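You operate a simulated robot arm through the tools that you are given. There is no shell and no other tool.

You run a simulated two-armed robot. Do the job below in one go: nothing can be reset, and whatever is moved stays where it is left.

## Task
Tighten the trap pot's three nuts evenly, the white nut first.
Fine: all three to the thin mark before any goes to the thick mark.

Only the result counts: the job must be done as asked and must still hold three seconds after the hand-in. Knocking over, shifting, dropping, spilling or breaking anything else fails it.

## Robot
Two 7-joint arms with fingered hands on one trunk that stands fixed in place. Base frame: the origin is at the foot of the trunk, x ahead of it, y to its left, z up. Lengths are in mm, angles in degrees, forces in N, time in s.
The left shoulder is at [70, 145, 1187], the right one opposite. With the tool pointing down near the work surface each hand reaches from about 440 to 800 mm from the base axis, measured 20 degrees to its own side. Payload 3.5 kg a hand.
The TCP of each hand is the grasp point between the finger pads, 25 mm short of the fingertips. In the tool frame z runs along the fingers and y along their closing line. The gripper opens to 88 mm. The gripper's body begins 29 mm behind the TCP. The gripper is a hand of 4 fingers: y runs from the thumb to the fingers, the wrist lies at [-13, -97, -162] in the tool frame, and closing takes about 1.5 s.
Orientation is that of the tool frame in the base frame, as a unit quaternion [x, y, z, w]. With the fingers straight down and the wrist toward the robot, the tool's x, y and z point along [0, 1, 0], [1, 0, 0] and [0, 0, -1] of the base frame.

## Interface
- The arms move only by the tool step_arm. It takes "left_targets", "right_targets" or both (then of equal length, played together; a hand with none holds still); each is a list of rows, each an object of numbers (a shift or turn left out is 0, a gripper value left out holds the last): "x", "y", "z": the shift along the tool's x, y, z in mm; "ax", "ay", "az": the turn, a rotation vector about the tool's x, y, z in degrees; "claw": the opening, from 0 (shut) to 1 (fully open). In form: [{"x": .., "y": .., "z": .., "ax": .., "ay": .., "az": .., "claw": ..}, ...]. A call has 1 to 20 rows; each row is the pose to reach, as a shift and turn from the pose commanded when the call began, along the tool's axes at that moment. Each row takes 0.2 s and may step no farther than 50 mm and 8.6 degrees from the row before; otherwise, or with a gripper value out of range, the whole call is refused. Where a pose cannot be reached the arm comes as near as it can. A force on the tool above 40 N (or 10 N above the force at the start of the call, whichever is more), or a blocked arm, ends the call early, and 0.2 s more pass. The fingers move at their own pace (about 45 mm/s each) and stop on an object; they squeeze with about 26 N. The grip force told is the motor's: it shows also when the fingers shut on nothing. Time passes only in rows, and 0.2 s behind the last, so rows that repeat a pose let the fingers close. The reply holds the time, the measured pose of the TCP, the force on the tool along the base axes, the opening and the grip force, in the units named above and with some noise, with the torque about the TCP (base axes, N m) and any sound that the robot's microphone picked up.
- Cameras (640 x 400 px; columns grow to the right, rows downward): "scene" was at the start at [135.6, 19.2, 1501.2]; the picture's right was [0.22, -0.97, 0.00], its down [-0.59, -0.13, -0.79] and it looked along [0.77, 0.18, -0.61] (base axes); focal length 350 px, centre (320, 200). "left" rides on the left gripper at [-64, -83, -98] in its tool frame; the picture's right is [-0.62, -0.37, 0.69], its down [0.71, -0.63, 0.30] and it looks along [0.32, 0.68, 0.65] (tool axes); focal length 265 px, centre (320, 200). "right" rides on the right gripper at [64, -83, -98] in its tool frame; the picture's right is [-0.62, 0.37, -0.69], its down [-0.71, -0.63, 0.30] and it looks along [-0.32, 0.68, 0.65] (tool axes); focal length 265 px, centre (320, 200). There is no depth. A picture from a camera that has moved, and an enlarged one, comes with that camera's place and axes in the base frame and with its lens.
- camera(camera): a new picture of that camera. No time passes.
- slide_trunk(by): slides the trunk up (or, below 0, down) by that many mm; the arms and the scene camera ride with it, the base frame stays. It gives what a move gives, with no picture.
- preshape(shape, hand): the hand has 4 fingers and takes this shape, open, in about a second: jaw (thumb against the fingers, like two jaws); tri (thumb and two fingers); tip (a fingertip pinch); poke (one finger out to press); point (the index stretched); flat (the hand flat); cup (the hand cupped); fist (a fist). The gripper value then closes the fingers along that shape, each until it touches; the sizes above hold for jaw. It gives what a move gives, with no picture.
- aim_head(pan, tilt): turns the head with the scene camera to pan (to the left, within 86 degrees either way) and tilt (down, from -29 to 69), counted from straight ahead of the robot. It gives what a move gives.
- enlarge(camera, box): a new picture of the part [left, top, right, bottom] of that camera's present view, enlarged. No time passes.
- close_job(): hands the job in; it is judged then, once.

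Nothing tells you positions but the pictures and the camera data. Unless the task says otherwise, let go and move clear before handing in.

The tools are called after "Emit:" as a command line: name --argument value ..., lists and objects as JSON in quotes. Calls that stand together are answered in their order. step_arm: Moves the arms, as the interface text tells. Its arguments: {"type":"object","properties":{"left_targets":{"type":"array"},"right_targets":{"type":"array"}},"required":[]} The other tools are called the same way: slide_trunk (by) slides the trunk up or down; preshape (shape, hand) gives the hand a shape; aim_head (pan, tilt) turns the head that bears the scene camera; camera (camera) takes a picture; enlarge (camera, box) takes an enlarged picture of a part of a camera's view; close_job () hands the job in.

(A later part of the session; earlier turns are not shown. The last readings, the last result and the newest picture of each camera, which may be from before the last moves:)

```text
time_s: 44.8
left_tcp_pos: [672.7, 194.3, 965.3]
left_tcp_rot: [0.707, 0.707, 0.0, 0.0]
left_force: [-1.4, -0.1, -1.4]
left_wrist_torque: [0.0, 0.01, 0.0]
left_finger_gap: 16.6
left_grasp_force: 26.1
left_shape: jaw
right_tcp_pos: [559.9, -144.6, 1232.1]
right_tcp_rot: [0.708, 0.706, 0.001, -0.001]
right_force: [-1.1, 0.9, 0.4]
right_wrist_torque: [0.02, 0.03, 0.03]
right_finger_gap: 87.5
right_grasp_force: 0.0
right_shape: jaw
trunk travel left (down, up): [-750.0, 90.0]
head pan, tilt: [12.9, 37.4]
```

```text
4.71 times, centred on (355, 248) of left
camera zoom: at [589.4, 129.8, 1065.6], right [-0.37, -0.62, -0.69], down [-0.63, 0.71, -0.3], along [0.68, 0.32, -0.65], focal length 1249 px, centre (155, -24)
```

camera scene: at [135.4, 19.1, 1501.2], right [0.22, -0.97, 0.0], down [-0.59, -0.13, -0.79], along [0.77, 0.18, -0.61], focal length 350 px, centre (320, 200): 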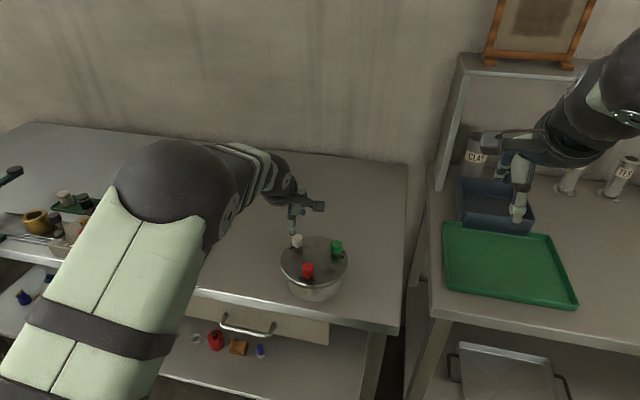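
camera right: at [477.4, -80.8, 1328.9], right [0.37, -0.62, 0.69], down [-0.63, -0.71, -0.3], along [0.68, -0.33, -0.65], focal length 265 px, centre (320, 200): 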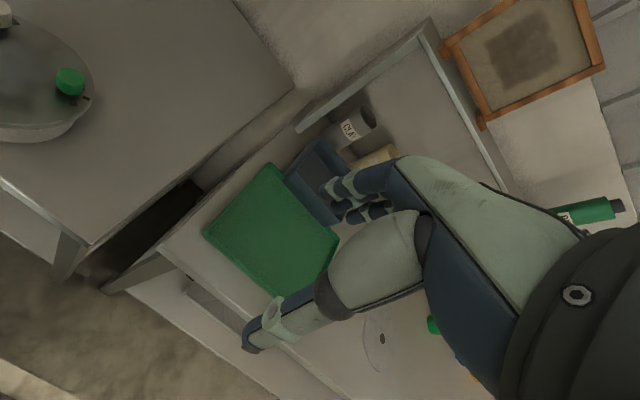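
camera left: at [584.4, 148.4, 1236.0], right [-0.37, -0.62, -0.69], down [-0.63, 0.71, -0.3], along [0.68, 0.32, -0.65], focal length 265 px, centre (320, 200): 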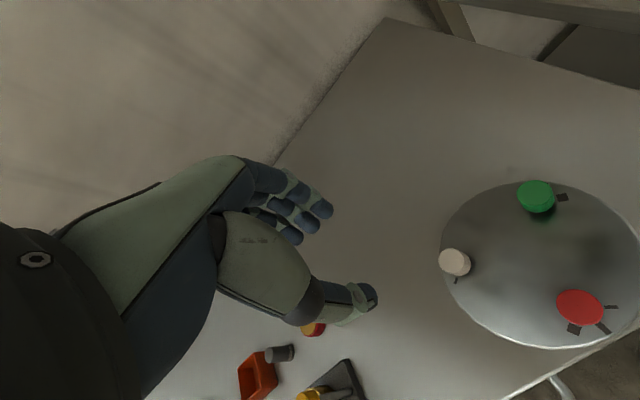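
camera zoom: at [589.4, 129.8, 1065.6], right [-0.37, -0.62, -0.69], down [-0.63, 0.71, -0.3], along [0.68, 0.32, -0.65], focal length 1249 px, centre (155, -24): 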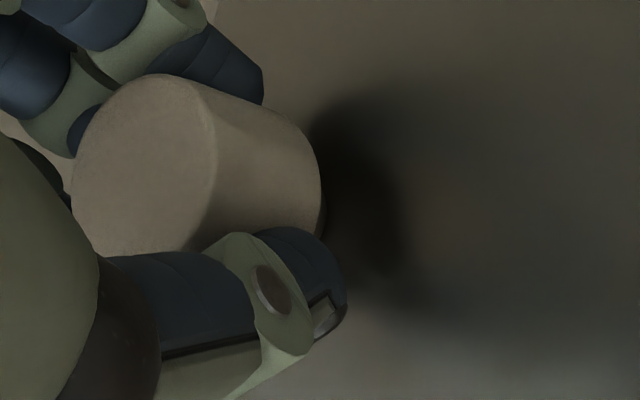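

Grip is firm; turning white 58° clockwise to its thick mark.

Emit:
step_arm --left_targets '[{"az": 4}, {"az": 8}, {"az": 12}, {"az": 16}, {"az": 20}, {"az": 24}, {"az": 28}, {"az": 32}, {"az": 36}, {"az": 40}, {"az": 44}, {"az": 48}, {"az": 52}, {"az": 56}, {"az": 58}, {"az": 58}]'

Emit:
camera --camera "left"

Emit:
enlarge --camera "right" --box '[0, 0, 48, 30]'

Emit:
enlarge --camera "scene" --box '[282, 230, 314, 250]'

```text
time_s: 48.2
left_tcp_pos: [673.7, 196.6, 966.5]
left_tcp_rot: [0.961, 0.276, 0.0, 0.001]
left_force: [1.1, 7.1, 1.8]
left_wrist_torque: [0.16, -0.05, 0.06]
left_finger_gap: 16.3
left_grasp_force: 26.6
left_shape: jaw
right_tcp_pos: [559.7, -142.2, 1231.4]
right_tcp_rot: [0.707, 0.707, -0.001, 0.0]
right_force: [0.1, 0.6, -0.3]
right_wrist_torque: [0.02, -0.02, 0.03]
right_finger_gap: 87.5
right_grasp_force: 0.1
right_shape: jaw
trunk travel left (down, up): [-750.0, 90.0]
head pan, tilt: [12.9, 37.4]
```

```text
taken
camera left: at [574.4, 233.1, 1065.2], right [-0.72, -0.02, -0.69], down [0.27, 0.91, -0.31], along [0.64, -0.41, -0.65], focal length 265 px, centre (320, 200)
```

left: 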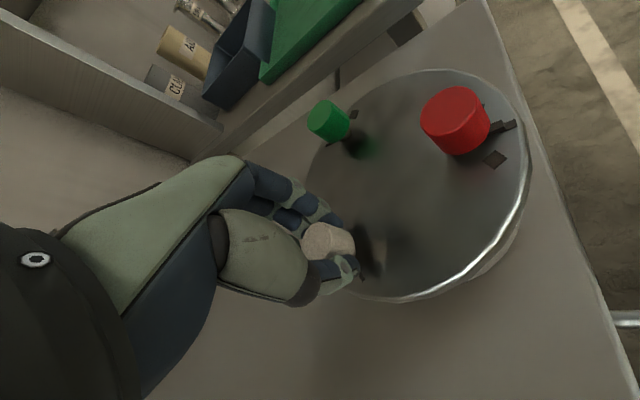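

```text
13.33 times, centred on (24, 15) of right
camera zoom: at [477.7, -78.9, 1329.0], right [0.37, -0.62, 0.69], down [-0.63, -0.71, -0.3], along [0.68, -0.33, -0.65], focal length 3539 px, centre (4267, 2667)
```

zoom: 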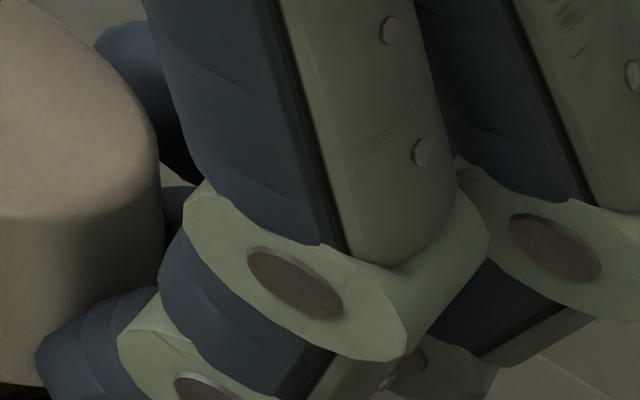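

```text
16.00 times, centred on (298, 240) of scene
camera zoom: at [135.7, 21.3, 1501.2], right [0.22, -0.97, 0.0], down [-0.59, -0.14, -0.79], along [0.77, 0.18, -0.61], focal length 5592 px, centre (672, -440)
```

zoom: 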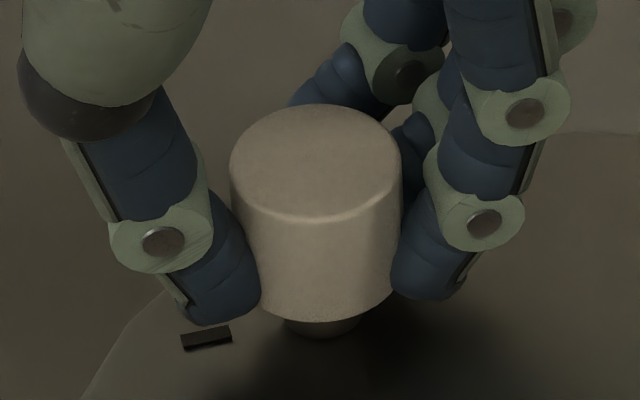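

White has been turned 58°. I'll release it, rise and back the left hand off so I can inspect it.

Emit:
step_arm --left_targets '[{"claw": 0.55}, {"claw": 0.55}, {"claw": 0.55}, {"claw": 0.55}, {"z": -8}, {"z": -18}, {"z": -30}, {"z": -42}, {"z": -55}, {"z": -65}, {"x": -1.4, "y": -15, "z": -80, "az": -7.25}, {"x": -2.8, "y": -30, "z": -95, "az": -14.5}, {"x": -4.2, "y": -45, "z": -110, "az": -21.75}, {"x": -5.6, "y": -60, "z": -125, "az": -29}, {"x": -7, "y": -75, "z": -140, "az": -36.25}, {"x": -8.5, "y": -90, "z": -155, "az": -43.5}, {"x": -9.9, "y": -105, "z": -170, "az": -50.75}, {"x": -11.3, "y": -119.7, "z": -184, "az": -58}, {"x": -11.3, "y": -119.7, "z": -184, "az": -58}]'

Emit:
camera --camera "left"

Emit:
enlarge --camera "right" --box '[0, 0, 48, 30]'

Emit:
enlarge --camera "scene" --box '[282, 230, 314, 250]'

```text
time_s: 52.2
left_tcp_pos: [600.9, 290.1, 1149.5]
left_tcp_rot: [0.707, 0.708, 0.0, 0.0]
left_force: [0.1, -0.7, -0.6]
left_wrist_torque: [0.03, -0.02, 0.0]
left_finger_gap: 47.9
left_grasp_force: 0.0
left_shape: jaw
right_tcp_pos: [560.9, -145.6, 1230.6]
right_tcp_rot: [0.708, 0.706, 0.0, 0.0]
right_force: [-0.4, 0.0, 0.1]
right_wrist_torque: [-0.01, 0.02, -0.02]
right_finger_gap: 87.8
right_grasp_force: 0.1
right_shape: jaw
trunk travel left (down, up): [-750.0, 90.0]
head pan, tilt: [12.9, 37.4]
```

```text
taken
camera left: at [516.7, 226.1, 1249.1], right [-0.37, -0.62, -0.69], down [-0.63, 0.71, -0.3], along [0.68, 0.32, -0.65], focal length 265 px, centre (320, 200)
```

left: 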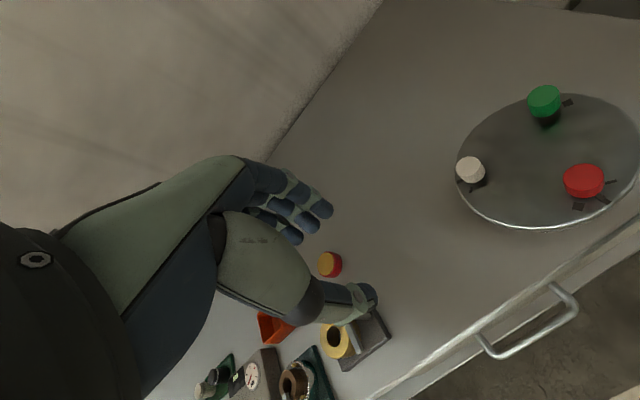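

```text
13.33 times, centred on (24, 15) of right
camera zoom: at [478.1, -80.5, 1328.6], right [0.37, -0.62, 0.69], down [-0.63, -0.71, -0.3], along [0.68, -0.33, -0.65], focal length 3539 px, centre (4267, 2667)
```

zoom: 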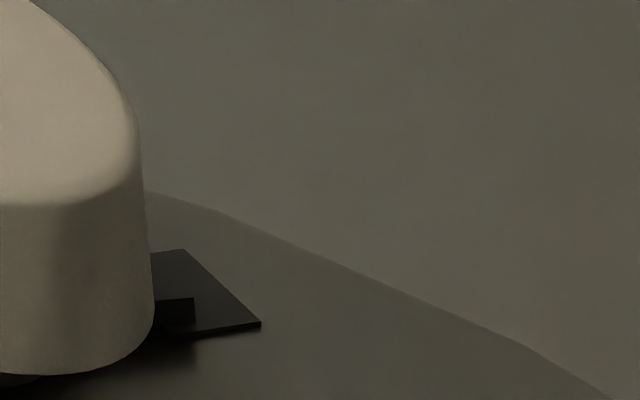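

```text
16.00 times, centred on (298, 240) of scene
camera zoom: at [136.2, 19.4, 1501.1], right [0.22, -0.97, 0.0], down [-0.59, -0.14, -0.79], along [0.77, 0.18, -0.61], focal length 5592 px, centre (672, -440)
```

zoom: 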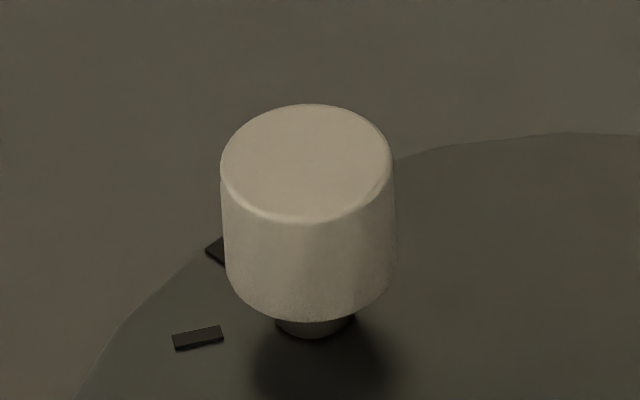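

The right camera just catches white's pointer tip on the thick mark, possibly a few degrees past its centre. I'll move the right hand to get a clearer view of all three nuts.

Emit:
step_arm --right_targets '[{"x": 13.4, "y": 20.2, "z": 3.7, "az": -6.25}, {"x": 26.8, "y": 40.5, "z": 7.5, "az": -12.5}, {"x": 40.1, "y": 60.8, "z": 11.2, "az": -18.75}, {"x": 53.5, "y": 81, "z": 15, "az": -25}, {"x": 66.9, "y": 101.2, "z": 18.7, "az": -31.25}, {"x": 80.2, "y": 121.5, "z": 22.5, "az": -37.5}, {"x": 93.6, "y": 141.7, "z": 26.2, "az": -43.75}, {"x": 107, "y": 162, "z": 30, "az": -50}, {"x": 107, "y": 162, "z": 30, "az": -50}]'

Emit:
camera --camera "right"

```text
time_s: 54.2
left_tcp_pos: [598.6, 291.6, 1151.1]
left_tcp_rot: [0.707, 0.707, 0.0, 0.0]
left_force: [0.2, 0.4, -0.6]
left_wrist_torque: [-0.02, 0.02, 0.02]
left_finger_gap: 47.9
left_grasp_force: 0.1
left_shape: jaw
right_tcp_pos: [676.4, -20.9, 1202.2]
right_tcp_rot: [0.342, 0.94, -0.001, 0.0]
right_force: [-0.1, -0.7, 0.5]
right_wrist_torque: [-0.01, 0.05, -0.03]
right_finger_gap: 87.7
right_grasp_force: 0.0
right_shape: jaw
right hand out of reach, approached as far as the arm can: row 7, 8, 9
trunk travel left (down, up): [-750.0, 90.0]
head pan, tilt: [12.9, 37.4]
```

```text
taken
camera right: at [573.7, -44.4, 1300.1], right [0.71, -0.12, 0.69], down [0.14, -0.94, -0.3], along [0.69, 0.31, -0.65], focal length 265 px, centre (320, 200)
```

right: 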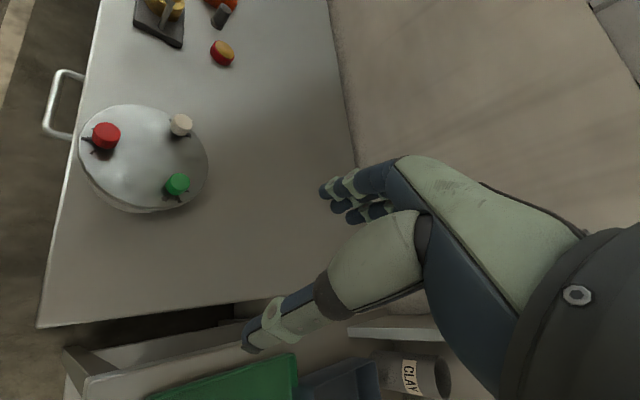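

That's a clear view of all three nuts from the right side. I'll zoom in on each.

Emit:
enlarge --camera "right" --box '[165, 112, 205, 137]'

Emit:
enlarge --camera "right" --box '[160, 175, 200, 207]'

Emit:
enlarge --camera "right" --box '[75, 115, 125, 160]'

```text
16.00 times, centred on (185, 124) of right
camera zoom: at [573.7, -44.4, 1300.1], right [0.71, -0.12, 0.69], down [0.14, -0.94, -0.3], along [0.69, 0.31, -0.65], focal length 4246 px, centre (2480, 1408)
```

zoom: 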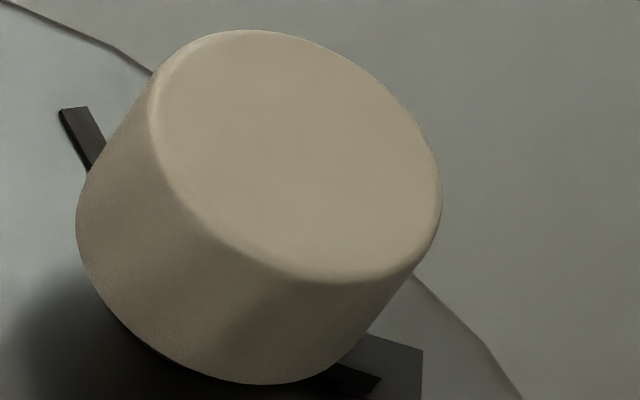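

```text
12.50 times, centred on (180, 191) of right
camera zoom: at [573.7, -44.4, 1300.1], right [0.71, -0.12, 0.69], down [0.14, -0.94, -0.3], along [0.69, 0.31, -0.65], focal length 3318 px, centre (2070, 312)
```

zoom: 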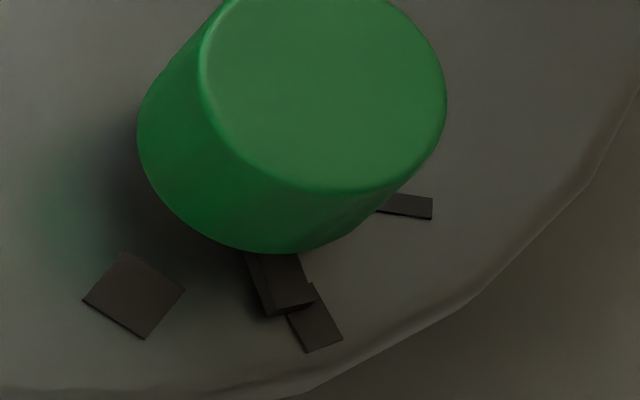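

```text
8.89 times, centred on (100, 138) of right
camera zoom: at [573.7, -44.4, 1300.1], right [0.71, -0.12, 0.69], down [0.14, -0.94, -0.3], along [0.69, 0.31, -0.65], focal length 2359 px, centre (2276, 756)
```

zoom: 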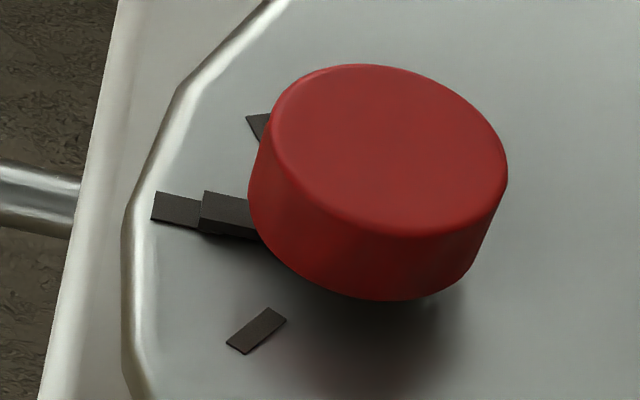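

I'll shift the zoom down to see white's pointer on the thick mark.

Emit:
enlarge --camera "right" --box '[168, 122, 208, 147]'

Emit:
enlarge --camera "right" --box '[160, 182, 200, 207]'

```text
16.00 times, centred on (188, 134) of right
camera zoom: at [573.7, -44.4, 1300.1], right [0.71, -0.12, 0.69], down [0.14, -0.94, -0.3], along [0.69, 0.31, -0.65], focal length 4246 px, centre (2432, 1248)
```

zoom: 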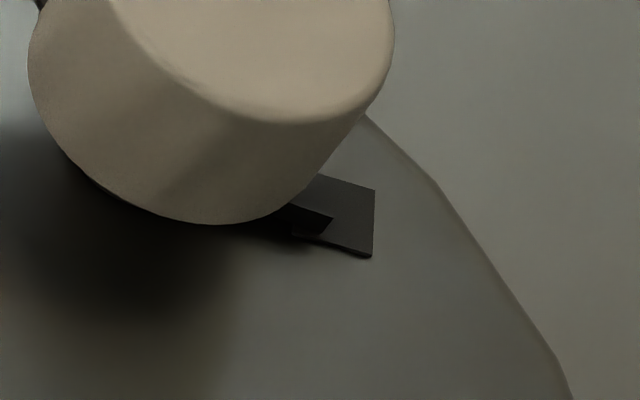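

```text
16.00 times, centred on (180, 194) of right
camera zoom: at [573.7, -44.4, 1300.1], right [0.71, -0.12, 0.69], down [0.14, -0.94, -0.3], along [0.69, 0.31, -0.65], focal length 4246 px, centre (2560, 288)
```

zoom: 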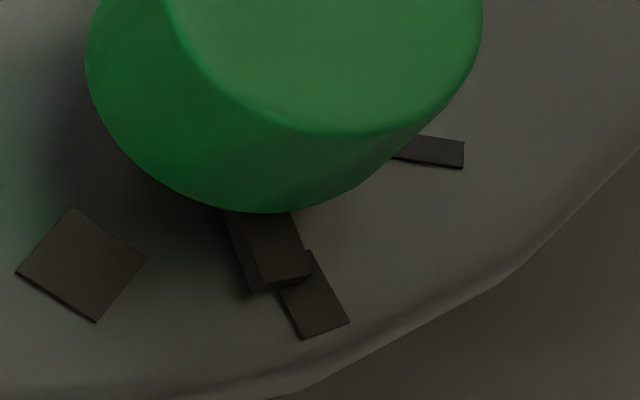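

White is on the thick mark, roughly 4–5° past centre but well inside it; green sits about 10° past thin, so it needs about 48° more. I'll pull the right hand back slightly so it stays clear but keeps watching, and bring the left hand over green.

Emit:
step_arm --right_targets '[{"x": 8.5, "y": -14.3, "z": -3.5}, {"x": 17, "y": -28.7, "z": -7}, {"x": 25.6, "y": -43, "z": -10.5}, {"x": 34.1, "y": -57.4, "z": -14}, {"x": 34.1, "y": -57.4, "z": -14}]'

Emit:
camera --camera "right"

```text
time_s: 55.4
left_tcp_pos: [600.5, 290.6, 1150.9]
left_tcp_rot: [0.707, 0.707, 0.001, 0.0]
left_force: [-0.6, -0.8, 0.0]
left_wrist_torque: [-0.01, 0.02, -0.03]
left_finger_gap: 48.1
left_grasp_force: 0.0
left_shape: jaw
right_tcp_pos: [614.8, -44.3, 1217.2]
right_tcp_rot: [0.343, 0.939, 0.0, 0.0]
right_force: [0.4, 0.9, 0.2]
right_wrist_torque: [0.04, 0.02, 0.01]
right_finger_gap: 87.5
right_grasp_force: 0.1
right_shape: jaw
trunk travel left (down, up): [-750.0, 90.0]
head pan, tilt: [12.9, 37.4]
```

```text
taken
camera right: at [511.9, -67.5, 1313.9], right [0.71, -0.12, 0.69], down [0.14, -0.94, -0.3], along [0.69, 0.31, -0.65], focal length 265 px, centre (320, 200)
```

right: 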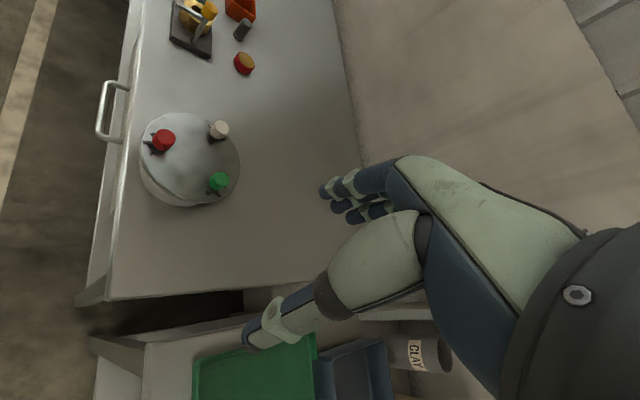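

The right camera still has the pot in full view. I'll now bring the left hand over the green nut.

Emit:
step_arm --left_targets '[{"x": -23, "y": 9, "z": 10, "claw": 0.6}, {"x": -46, "y": 18, "z": 22}, {"x": -70, "y": 27, "z": 36}, {"x": -93, "y": 37, "z": 52}, {"x": -116, "y": 46, "z": 68}, {"x": -140, "y": 55, "z": 84}, {"x": -163, "y": 65, "z": 101}, {"x": -186, "y": 74, "z": 118}, {"x": -186, "y": 74, "z": 118}]'

Emit:
enlarge --camera "left" --box '[350, 230, 430, 300]'

Emit:
camera --camera "right"

```text
time_s: 57.4
left_tcp_pos: [673.6, 103.6, 1034.1]
left_tcp_rot: [0.707, 0.707, 0.001, 0.0]
left_force: [0.0, -0.4, 0.2]
left_wrist_torque: [0.02, 0.01, -0.01]
left_finger_gap: 52.2
left_grasp_force: 0.1
left_shape: jaw
right_tcp_pos: [613.7, -45.1, 1217.3]
right_tcp_rot: [0.343, 0.939, -0.002, 0.0]
right_force: [-0.2, -0.1, -0.1]
right_wrist_torque: [-0.01, 0.03, 0.03]
right_finger_gap: 87.8
right_grasp_force: 0.0
right_shape: jaw
trunk travel left (down, up): [-750.0, 90.0]
head pan, tilt: [12.9, 37.4]
```

```text
5.71 times, centred on (390, 265) of left
camera zoom: at [590.3, 40.0, 1131.9], right [-0.37, -0.62, -0.69], down [-0.63, 0.71, -0.3], along [0.68, 0.32, -0.65], focal length 1517 px, centre (-80, -171)
```

zoom: 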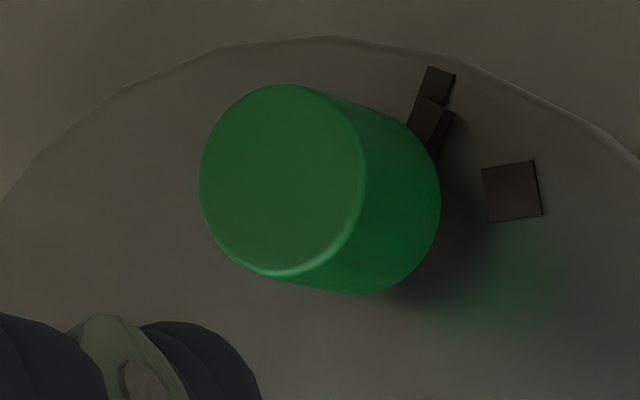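

```text
taken
camera right: at [511.5, -67.1, 1314.1], right [0.71, -0.12, 0.69], down [0.14, -0.94, -0.3], along [0.69, 0.31, -0.65], focal length 265 px, centre (320, 200)
```

right: 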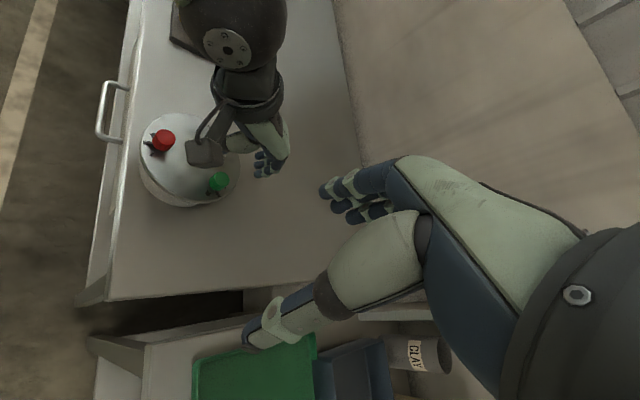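

Green is exactly on the tool axis. I'll go down and check at grasp height.

Emit:
step_arm --left_targets '[{"z": 10}, {"z": 20}, {"z": 30}, {"z": 40}, {"z": 48}, {"z": 56}, {"z": 62}, {"z": 66}, {"z": 66}]'

Emit:
enlarge --camera "left" --box '[295, 215, 365, 275]'

Emit:
enlarge --camera "right" --box '[196, 168, 244, 204]'

```text
time_s: 59.4
left_tcp_pos: [674.4, 104.7, 965.0]
left_tcp_rot: [0.707, 0.707, 0.001, -0.001]
left_force: [-0.5, 0.0, 0.5]
left_wrist_torque: [0.0, 0.01, 0.02]
left_finger_gap: 52.4
left_grasp_force: 0.1
left_shape: jaw
right_tcp_pos: [613.7, -45.2, 1216.3]
right_tcp_rot: [0.343, 0.939, -0.001, 0.0]
right_force: [-0.4, -0.4, 0.5]
right_wrist_torque: [0.01, 0.0, -0.03]
right_finger_gap: 87.7
right_grasp_force: 0.0
right_shape: jaw
trunk travel left (down, up): [-750.0, 90.0]
head pan, tilt: [12.9, 37.4]
```

```text
6.67 times, centred on (330, 245) of left
camera zoom: at [590.4, 39.8, 1065.4], right [-0.37, -0.62, -0.69], down [-0.63, 0.71, -0.3], along [0.68, 0.32, -0.65], focal length 1769 px, centre (253, -100)
```

zoom: 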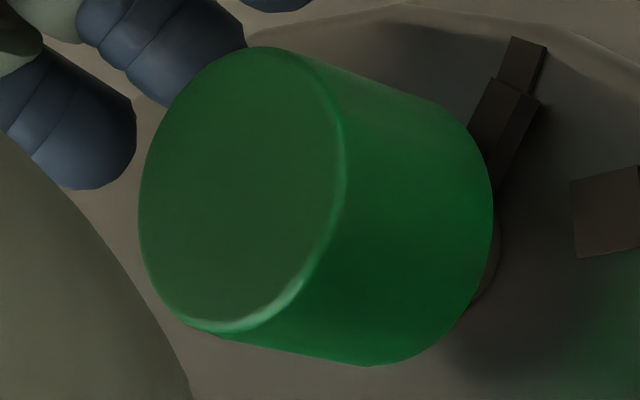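

```text
11.11 times, centred on (220, 186) of right
camera zoom: at [512.0, -67.5, 1313.8], right [0.71, -0.12, 0.69], down [0.14, -0.94, -0.3], along [0.69, 0.31, -0.65], focal length 2949 px, centre (1431, 356)
```

zoom: 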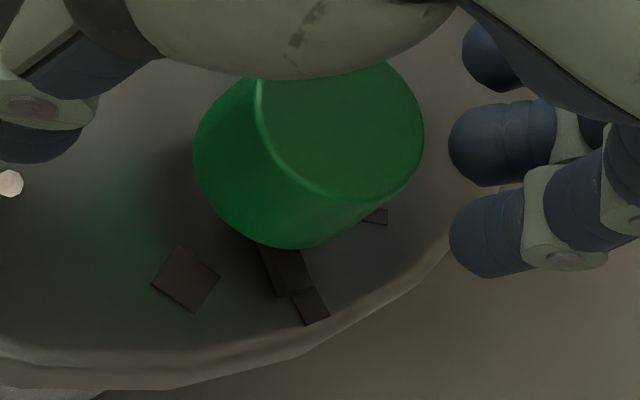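

Perfectly centred, and the right camera sees the pointer clearly. I'll close and compare for any twist.

Emit:
step_arm --left_targets '[{"claw": 0.32}, {"claw": 0.32}, {"claw": 0.32}, {"claw": 0.2}, {"claw": 0.2}, {"claw": 0.0}, {"claw": 0.0}, {"claw": 0.0}]'

Emit:
enlarge --camera "right" --box '[196, 168, 244, 204]'

Emit:
enlarge --camera "right" --box '[200, 182, 240, 207]'

```text
time_s: 61.2
left_tcp_pos: [673.5, 105.2, 966.5]
left_tcp_rot: [0.707, 0.707, -0.001, -0.001]
left_force: [-2.3, 0.0, -0.7]
left_wrist_torque: [-0.01, -0.01, 0.01]
left_finger_gap: 16.4
left_grasp_force: 26.1
left_shape: jaw
right_tcp_pos: [614.3, -45.3, 1216.4]
right_tcp_rot: [0.343, 0.939, 0.0, -0.001]
right_force: [-0.9, -0.3, -0.5]
right_wrist_torque: [-0.01, -0.02, -0.04]
right_finger_gap: 87.5
right_grasp_force: 0.1
right_shape: jaw
trunk travel left (down, up): [-750.0, 90.0]
head pan, tilt: [12.9, 37.4]
```

```text
11.11 times, centred on (220, 186) of right
camera zoom: at [511.8, -67.5, 1313.9], right [0.71, -0.12, 0.69], down [0.14, -0.94, -0.3], along [0.69, 0.31, -0.65], focal length 2949 px, centre (1431, 356)
```

zoom: 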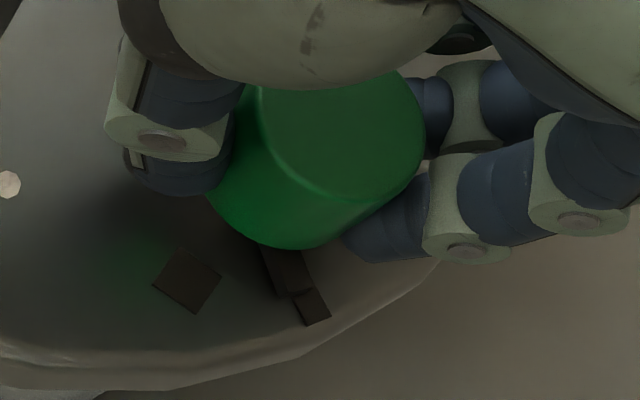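

```text
16.00 times, centred on (220, 194) of right
camera zoom: at [511.8, -67.5, 1313.9], right [0.71, -0.12, 0.69], down [0.14, -0.94, -0.3], along [0.69, 0.31, -0.65], focal length 4246 px, centre (1920, 288)
```

zoom: 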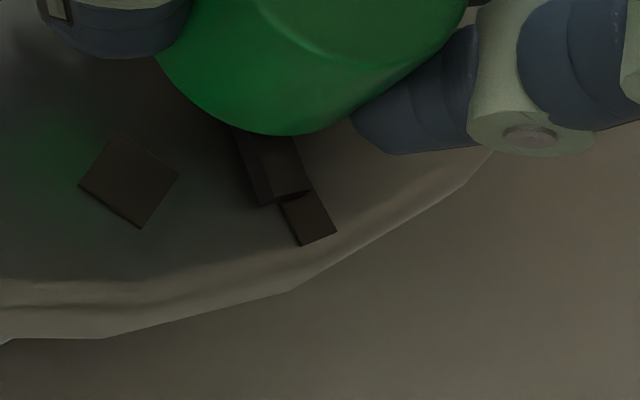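

No significant twist; the pointer is about 10° past thin, leaving roughly 50° to go. I'll turn 46° and check in grip.

Emit:
step_arm --left_targets '[{"az": 4}, {"az": 8}, {"az": 12}, {"az": 16}, {"az": 20}, {"az": 24}, {"az": 28}, {"az": 32}, {"az": 36}, {"az": 40}, {"az": 44}, {"az": 46}, {"az": 46}]'

Emit:
enlarge --camera "right" --box '[196, 168, 244, 204]'

Emit:
enlarge --camera "right" --box '[195, 182, 235, 207]'

Emit:
enlarge --camera "scene" --box '[322, 240, 354, 260]'

```text
time_s: 64.0
left_tcp_pos: [674.2, 105.8, 965.9]
left_tcp_rot: [0.927, 0.375, 0.001, 0.0]
left_force: [-4.4, 6.9, -2.5]
left_wrist_torque: [0.1, 0.04, 0.07]
left_finger_gap: 15.9
left_grasp_force: 26.0
left_shape: jaw
right_tcp_pos: [614.8, -42.8, 1216.4]
right_tcp_rot: [0.342, 0.94, 0.0, 0.0]
right_force: [0.9, 0.0, -0.4]
right_wrist_torque: [-0.01, 0.03, -0.02]
right_finger_gap: 87.5
right_grasp_force: 0.1
right_shape: jaw
trunk travel left (down, up): [-750.0, 90.0]
head pan, tilt: [12.9, 37.4]
```

```text
11.11 times, centred on (220, 186) of right
camera zoom: at [511.7, -65.6, 1314.0], right [0.71, -0.12, 0.69], down [0.14, -0.94, -0.3], along [0.69, 0.31, -0.65], focal length 2949 px, centre (1431, 356)
```

zoom: 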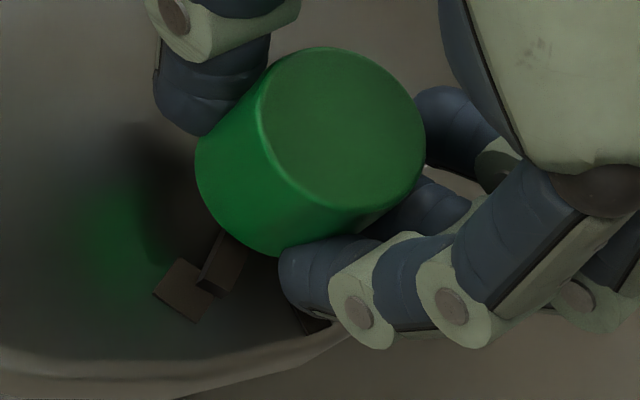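

```text
16.00 times, centred on (215, 194) of right
camera zoom: at [511.7, -65.6, 1314.0], right [0.71, -0.12, 0.69], down [0.14, -0.94, -0.3], along [0.69, 0.31, -0.65], focal length 4246 px, centre (2000, 288)
```

zoom: 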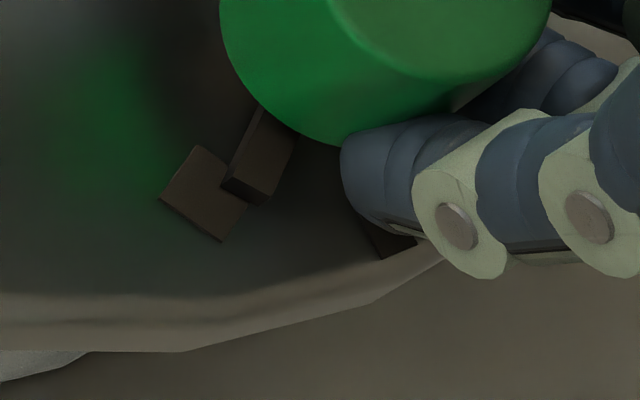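

```text
16.00 times, centred on (338, 250) of scene
camera zoom: at [135.3, 21.1, 1501.2], right [0.22, -0.97, 0.0], down [-0.59, -0.14, -0.79], along [0.77, 0.18, -0.61], focal length 5592 px, centre (32, -600)
```

zoom: 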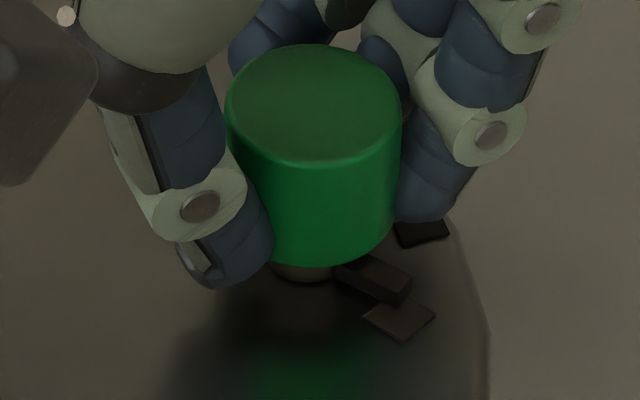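

The pointer is about 6–7° short of the thick mark's centre. I'll turn 6° more and look again.

Emit:
step_arm --left_targets '[{"az": 2}, {"az": 4}, {"az": 6}, {"az": 6}]'

Emit:
enlarge --camera "right" --box '[195, 182, 235, 207]'

Emit:
enlarge --camera "scene" --box '[322, 240, 354, 260]'

```text
time_s: 65.0
left_tcp_pos: [674.8, 105.6, 966.3]
left_tcp_rot: [0.945, 0.326, 0.0, 0.001]
left_force: [-0.5, 8.2, 0.1]
left_wrist_torque: [0.12, -0.02, 0.03]
left_finger_gap: 16.3
left_grasp_force: 25.9
left_shape: jaw
right_tcp_pos: [615.0, -42.6, 1216.9]
right_tcp_rot: [0.342, 0.94, -0.002, 0.0]
right_force: [0.2, 0.3, -0.4]
right_wrist_torque: [-0.03, -0.01, -0.05]
right_finger_gap: 87.7
right_grasp_force: 0.1
right_shape: jaw
trunk travel left (down, up): [-750.0, 90.0]
head pan, tilt: [12.9, 37.4]
```

```text
16.00 times, centred on (215, 194) of right
camera zoom: at [511.8, -65.6, 1314.0], right [0.71, -0.12, 0.69], down [0.14, -0.94, -0.3], along [0.69, 0.31, -0.65], focal length 4246 px, centre (2000, 288)
```

zoom: 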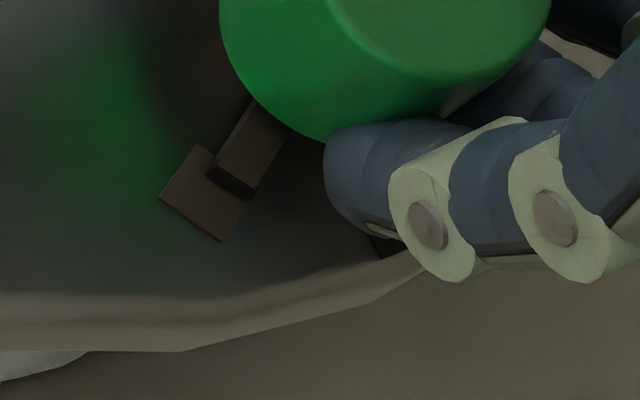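

```text
16.00 times, centred on (338, 250) of scene
camera zoom: at [135.5, 21.3, 1501.2], right [0.22, -0.97, 0.0], down [-0.59, -0.14, -0.79], along [0.77, 0.18, -0.61], focal length 5592 px, centre (32, -600)
```

zoom: 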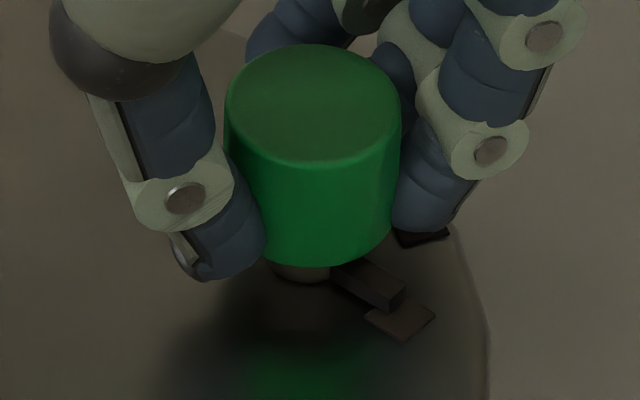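

Green now lies on the thick mark within about 2°. I'll add 1.5°, release, rise and move clear.

Emit:
step_arm --left_targets '[{"az": 1.5}, {"az": 1.5}, {"az": 1.5, "claw": 0.55}, {"az": 1.5, "claw": 0.55}, {"az": 1.5, "claw": 0.55}, {"az": 1.5, "claw": 0.55}, {"az": 1.5, "z": -8}, {"az": 1.5, "z": -18}, {"az": 1.5, "z": -30}, {"az": 1.5, "z": -42}, {"az": 1.5, "z": -55}, {"az": 1.5, "z": -66}, {"az": 1.5, "z": -66}]'

Emit:
enlarge --camera "right" --box '[195, 178, 235, 203]'

Emit:
enlarge --camera "scene" --box '[322, 240, 354, 260]'

```text
time_s: 67.8
left_tcp_pos: [674.2, 104.9, 1033.8]
left_tcp_rot: [0.95, 0.313, 0.0, -0.001]
left_force: [0.2, 0.1, -0.5]
left_wrist_torque: [-0.01, -0.04, -0.01]
left_finger_gap: 47.9
left_grasp_force: 0.0
left_shape: jaw
right_tcp_pos: [615.7, -44.0, 1216.7]
right_tcp_rot: [0.343, 0.939, 0.001, 0.0]
right_force: [-0.3, 0.2, -0.5]
right_wrist_torque: [-0.02, 0.0, 0.0]
right_finger_gap: 87.9
right_grasp_force: 0.0
right_shape: jaw
trunk travel left (down, up): [-750.0, 90.0]
head pan, tilt: [12.9, 37.4]
```

```text
16.00 times, centred on (215, 190) of right
camera zoom: at [512.2, -67.4, 1313.8], right [0.71, -0.12, 0.69], down [0.14, -0.94, -0.3], along [0.69, 0.31, -0.65], focal length 4246 px, centre (2000, 352)
```

zoom: 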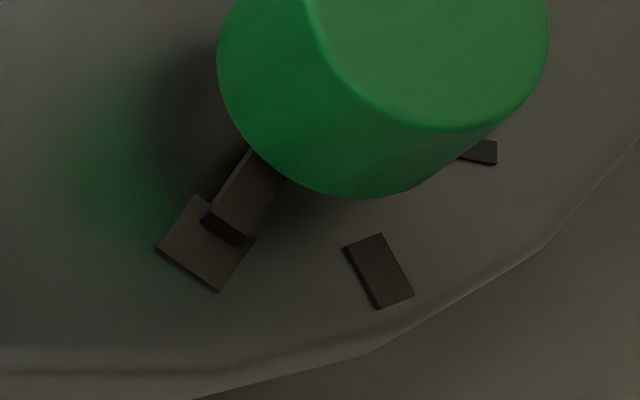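

```text
16.00 times, centred on (338, 250) of scene
camera zoom: at [135.9, 19.2, 1501.1], right [0.22, -0.97, 0.0], down [-0.59, -0.13, -0.79], along [0.77, 0.18, -0.61], focal length 5592 px, centre (32, -600)
```

zoom: 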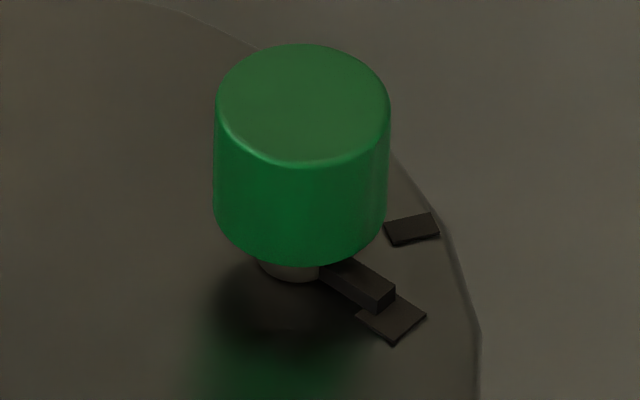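

Green is squarely on its thick mark. Red is last: moving over it and unwinding the wrist.

Emit:
step_arm --left_targets '[{"x": -4.6, "y": -10.3, "az": -6.7, "claw": 0.6}, {"x": -9.2, "y": -20.6, "az": -13.4}, {"x": -13.7, "y": -30.9, "az": -20.1}, {"x": -18.3, "y": -41.2, "az": -26.75}, {"x": -22.9, "y": -51.6, "az": -33.4}, {"x": -27.4, "y": -61.9, "az": -40.1}, {"x": -32, "y": -72.2, "az": -46.8}, {"x": -36.6, "y": -82.5, "az": -53.5}, {"x": -36.6, "y": -82.5, "az": -53.5}]'

Emit:
enlarge --camera "left" --box '[350, 230, 430, 300]'

Emit:
camera --camera "right"

```text
time_s: 69.8
left_tcp_pos: [595.2, 149.0, 1031.7]
left_tcp_rot: [0.708, 0.707, 0.0, -0.001]
left_force: [0.0, -0.1, -0.3]
left_wrist_torque: [0.02, -0.03, 0.03]
left_finger_gap: 52.2
left_grasp_force: 0.0
left_shape: jaw
right_tcp_pos: [615.3, -45.1, 1216.8]
right_tcp_rot: [0.342, 0.94, 0.0, 0.0]
right_force: [0.6, 0.5, -0.2]
right_wrist_torque: [0.02, 0.02, -0.03]
right_finger_gap: 87.4
right_grasp_force: 0.0
right_shape: jaw
trunk travel left (down, up): [-750.0, 90.0]
head pan, tilt: [12.9, 37.4]
```

```text
5.71 times, centred on (390, 265) of left
camera zoom: at [512.4, 84.2, 1130.9], right [-0.37, -0.62, -0.69], down [-0.63, 0.71, -0.3], along [0.68, 0.32, -0.65], focal length 1517 px, centre (-80, -171)
```

zoom: 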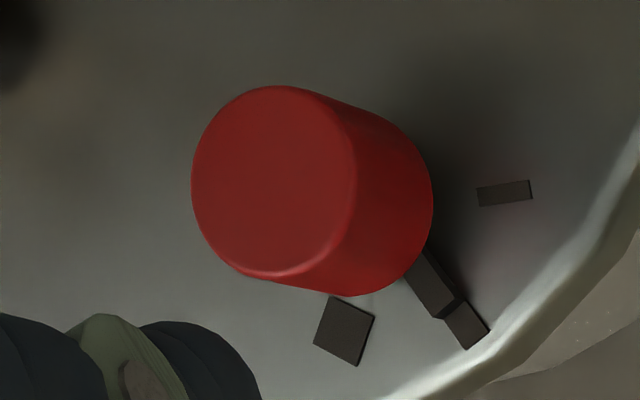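

```text
taken
camera right: at [512.3, -67.3, 1313.7], right [0.71, -0.12, 0.69], down [0.14, -0.94, -0.3], along [0.69, 0.31, -0.65], focal length 265 px, centre (320, 200)
```

right: 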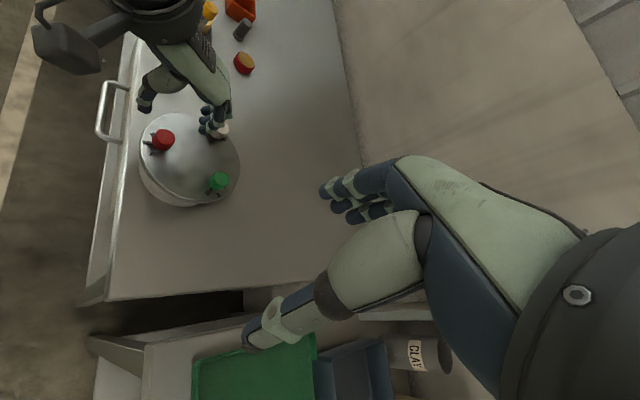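

Red is nearly on axis. I'll go down and check at grasp height.

Emit:
step_arm --left_targets '[{"x": 0.4, "z": 10}, {"x": 0.4, "z": 20}, {"x": 0.4, "z": 30}, {"x": 0.4, "z": 40}, {"x": 0.4, "z": 48}, {"x": 0.4, "z": 56}, {"x": 0.4, "z": 62}, {"x": 0.4, "z": 65.5}, {"x": 0.4, "z": 65.5}]'

Emit:
enlarge --camera "left" --box '[295, 215, 365, 275]'

```text
time_s: 71.8
left_tcp_pos: [596.3, 148.8, 967.8]
left_tcp_rot: [0.707, 0.708, 0.0, 0.0]
left_force: [-0.3, -0.2, -0.2]
left_wrist_torque: [0.0, 0.03, 0.0]
left_finger_gap: 52.5
left_grasp_force: 0.1
left_shape: jaw
right_tcp_pos: [614.2, -44.5, 1216.4]
right_tcp_rot: [0.343, 0.939, 0.0, 0.001]
right_force: [-0.6, 0.4, 0.4]
right_wrist_torque: [0.0, 0.0, -0.01]
right_finger_gap: 87.9
right_grasp_force: 0.1
right_shape: jaw
trunk travel left (down, up): [-750.0, 90.0]
head pan, tilt: [12.9, 37.4]
```

```text
6.67 times, centred on (330, 245) of left
camera zoom: at [512.2, 84.5, 1065.9], right [-0.37, -0.62, -0.69], down [-0.63, 0.71, -0.3], along [0.68, 0.32, -0.65], focal length 1769 px, centre (253, -100)
```

zoom: 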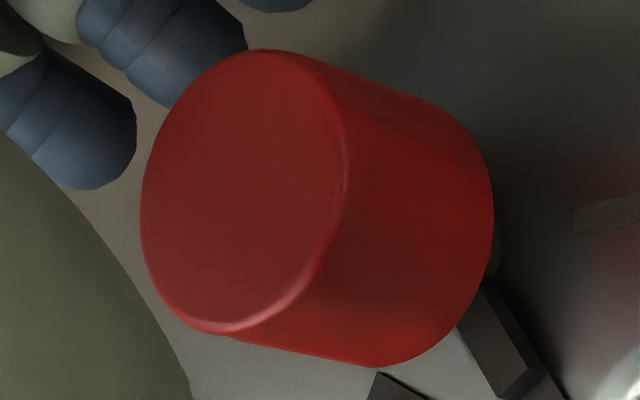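

Red is centred. Its pointer lies below the thumb, so I'll raise the hand 3 mm for clearance and then close.

Emit:
step_arm --left_targets '[{"y": -0.3, "z": -3}, {"y": -0.3, "z": -3, "claw": 0.32}, {"y": -0.3, "z": -3, "claw": 0.32}, {"y": -0.3, "z": -3, "claw": 0.32}, {"y": -0.3, "z": -3, "claw": 0.2}, {"y": -0.3, "z": -3, "claw": 0.2}, {"y": -0.3, "z": -3, "claw": 0.0}, {"y": -0.3, "z": -3, "claw": 0.0}, {"y": -0.3, "z": -3, "claw": 0.0}]'

Emit:
enlarge --camera "left" --box '[295, 205, 415, 290]'

Emit:
enlarge --camera "right" --box '[135, 122, 183, 158]'

Emit:
enlarge --camera "scene" --box '[290, 260, 330, 285]'

```text
time_s: 73.8
left_tcp_pos: [595.0, 148.9, 970.3]
left_tcp_rot: [0.707, 0.707, -0.001, -0.001]
left_force: [-1.1, 0.7, -0.2]
left_wrist_torque: [-0.02, 0.0, 0.02]
left_finger_gap: 17.0
left_grasp_force: 25.7
left_shape: jaw
right_tcp_pos: [615.3, -44.6, 1216.8]
right_tcp_rot: [0.342, 0.94, 0.0, 0.0]
right_force: [0.4, 0.4, -0.4]
right_wrist_torque: [-0.01, 0.0, 0.05]
right_finger_gap: 87.6
right_grasp_force: 0.0
right_shape: jaw
trunk travel left (down, up): [-750.0, 90.0]
head pan, tilt: [12.9, 37.4]
```

```text
4.71 times, centred on (355, 248) of left
camera zoom: at [511.4, 84.7, 1068.8], right [-0.37, -0.62, -0.69], down [-0.63, 0.71, -0.3], along [0.68, 0.32, -0.65], focal length 1249 px, centre (155, -24)
```

zoom: 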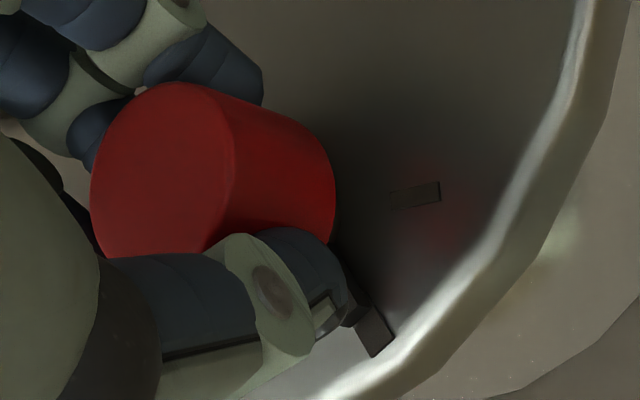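

```text
11.11 times, centred on (159, 140) of right
camera zoom: at [511.9, -67.5, 1313.9], right [0.71, -0.12, 0.69], down [0.14, -0.94, -0.3], along [0.69, 0.31, -0.65], focal length 2949 px, centre (2109, 867)
```

zoom: 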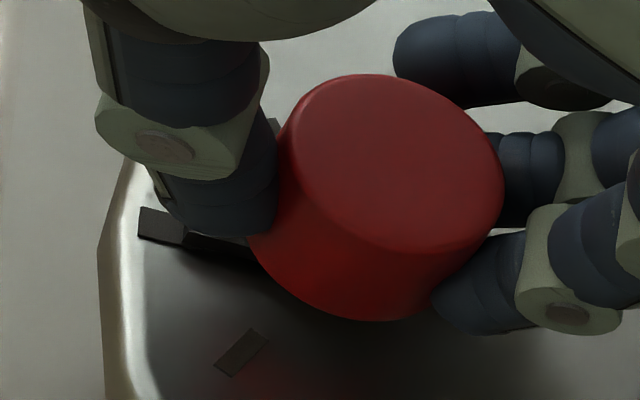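

```text
16.00 times, centred on (310, 272) of scene
camera zoom: at [135.5, 19.1, 1501.2], right [0.22, -0.97, 0.0], down [-0.59, -0.13, -0.79], along [0.77, 0.18, -0.61], focal length 5592 px, centre (480, -960)
```

zoom: 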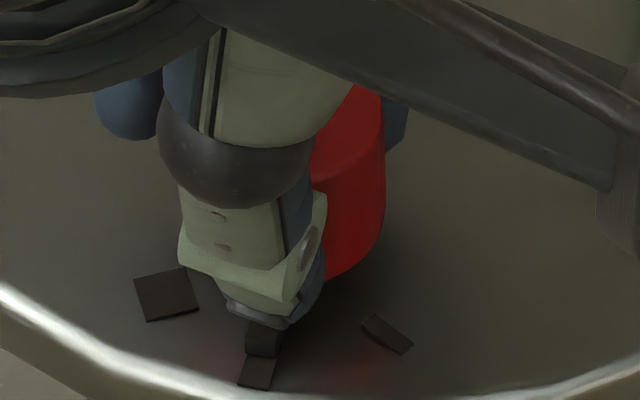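

The grip holds and the pointer is still on thin. I'll turn red 58° clockwise.

Emit:
step_arm --left_targets '[{"az": 4}, {"az": 8}, {"az": 12}, {"az": 16}, {"az": 20}, {"az": 24}, {"az": 28}, {"az": 32}, {"az": 36}, {"az": 40}, {"az": 44}, {"az": 48}, {"az": 52}, {"az": 55}, {"az": 58}, {"az": 58}]'

Emit:
enlarge --camera "scene" --box '[285, 258, 325, 283]'

Emit:
enlarge --camera "left" --box '[310, 205, 410, 300]'

Emit:
enlarge --camera "right" --box '[135, 122, 183, 158]'

```text
time_s: 77.2
left_tcp_pos: [595.4, 150.4, 970.6]
left_tcp_rot: [0.962, 0.274, 0.001, 0.001]
left_force: [0.6, 9.7, 0.1]
left_wrist_torque: [0.16, 0.0, 0.05]
left_finger_gap: 16.6
left_grasp_force: 26.3
left_shape: jaw
right_tcp_pos: [614.3, -42.8, 1217.0]
right_tcp_rot: [0.342, 0.94, -0.001, 0.0]
right_force: [0.8, -0.1, -0.4]
right_wrist_torque: [-0.02, -0.01, 0.0]
right_finger_gap: 87.5
right_grasp_force: 0.1
right_shape: jaw
trunk travel left (down, up): [-750.0, 90.0]
head pan, tilt: [12.9, 37.4]
```

```text
16.00 times, centred on (305, 270) of scene
camera zoom: at [135.9, 21.6, 1501.1], right [0.22, -0.97, 0.0], down [-0.59, -0.14, -0.79], along [0.77, 0.18, -0.61], focal length 5592 px, centre (560, -928)
```

zoom: 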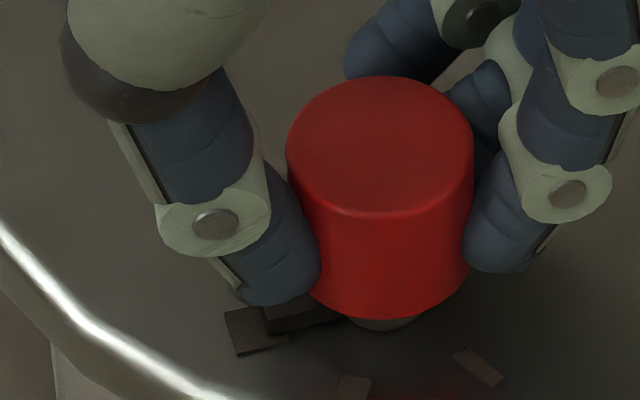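

```text
4.21 times, centred on (360, 252) of left
camera zoom: at [496.7, 187.6, 1068.7], right [-0.72, -0.02, -0.69], down [0.27, 0.91, -0.31], along [0.64, -0.41, -0.65], focal length 1118 px, centre (152, -21)
```

zoom: 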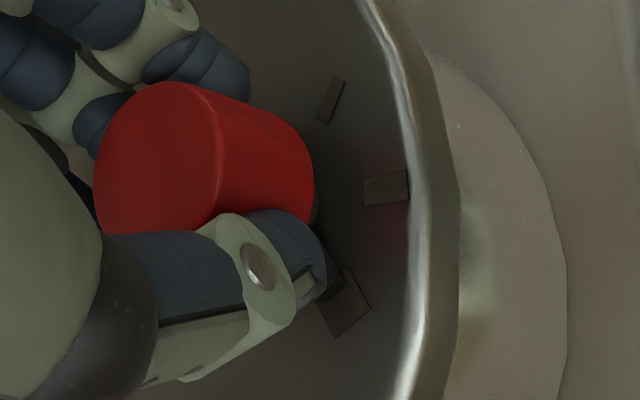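

```text
11.11 times, centred on (159, 140) of right
camera zoom: at [512.3, -65.3, 1313.9], right [0.71, -0.12, 0.69], down [0.14, -0.94, -0.3], along [0.69, 0.31, -0.65], focal length 2949 px, centre (2109, 867)
```

zoom: 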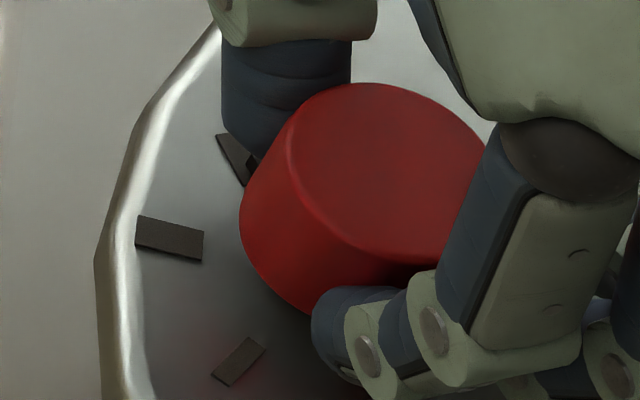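

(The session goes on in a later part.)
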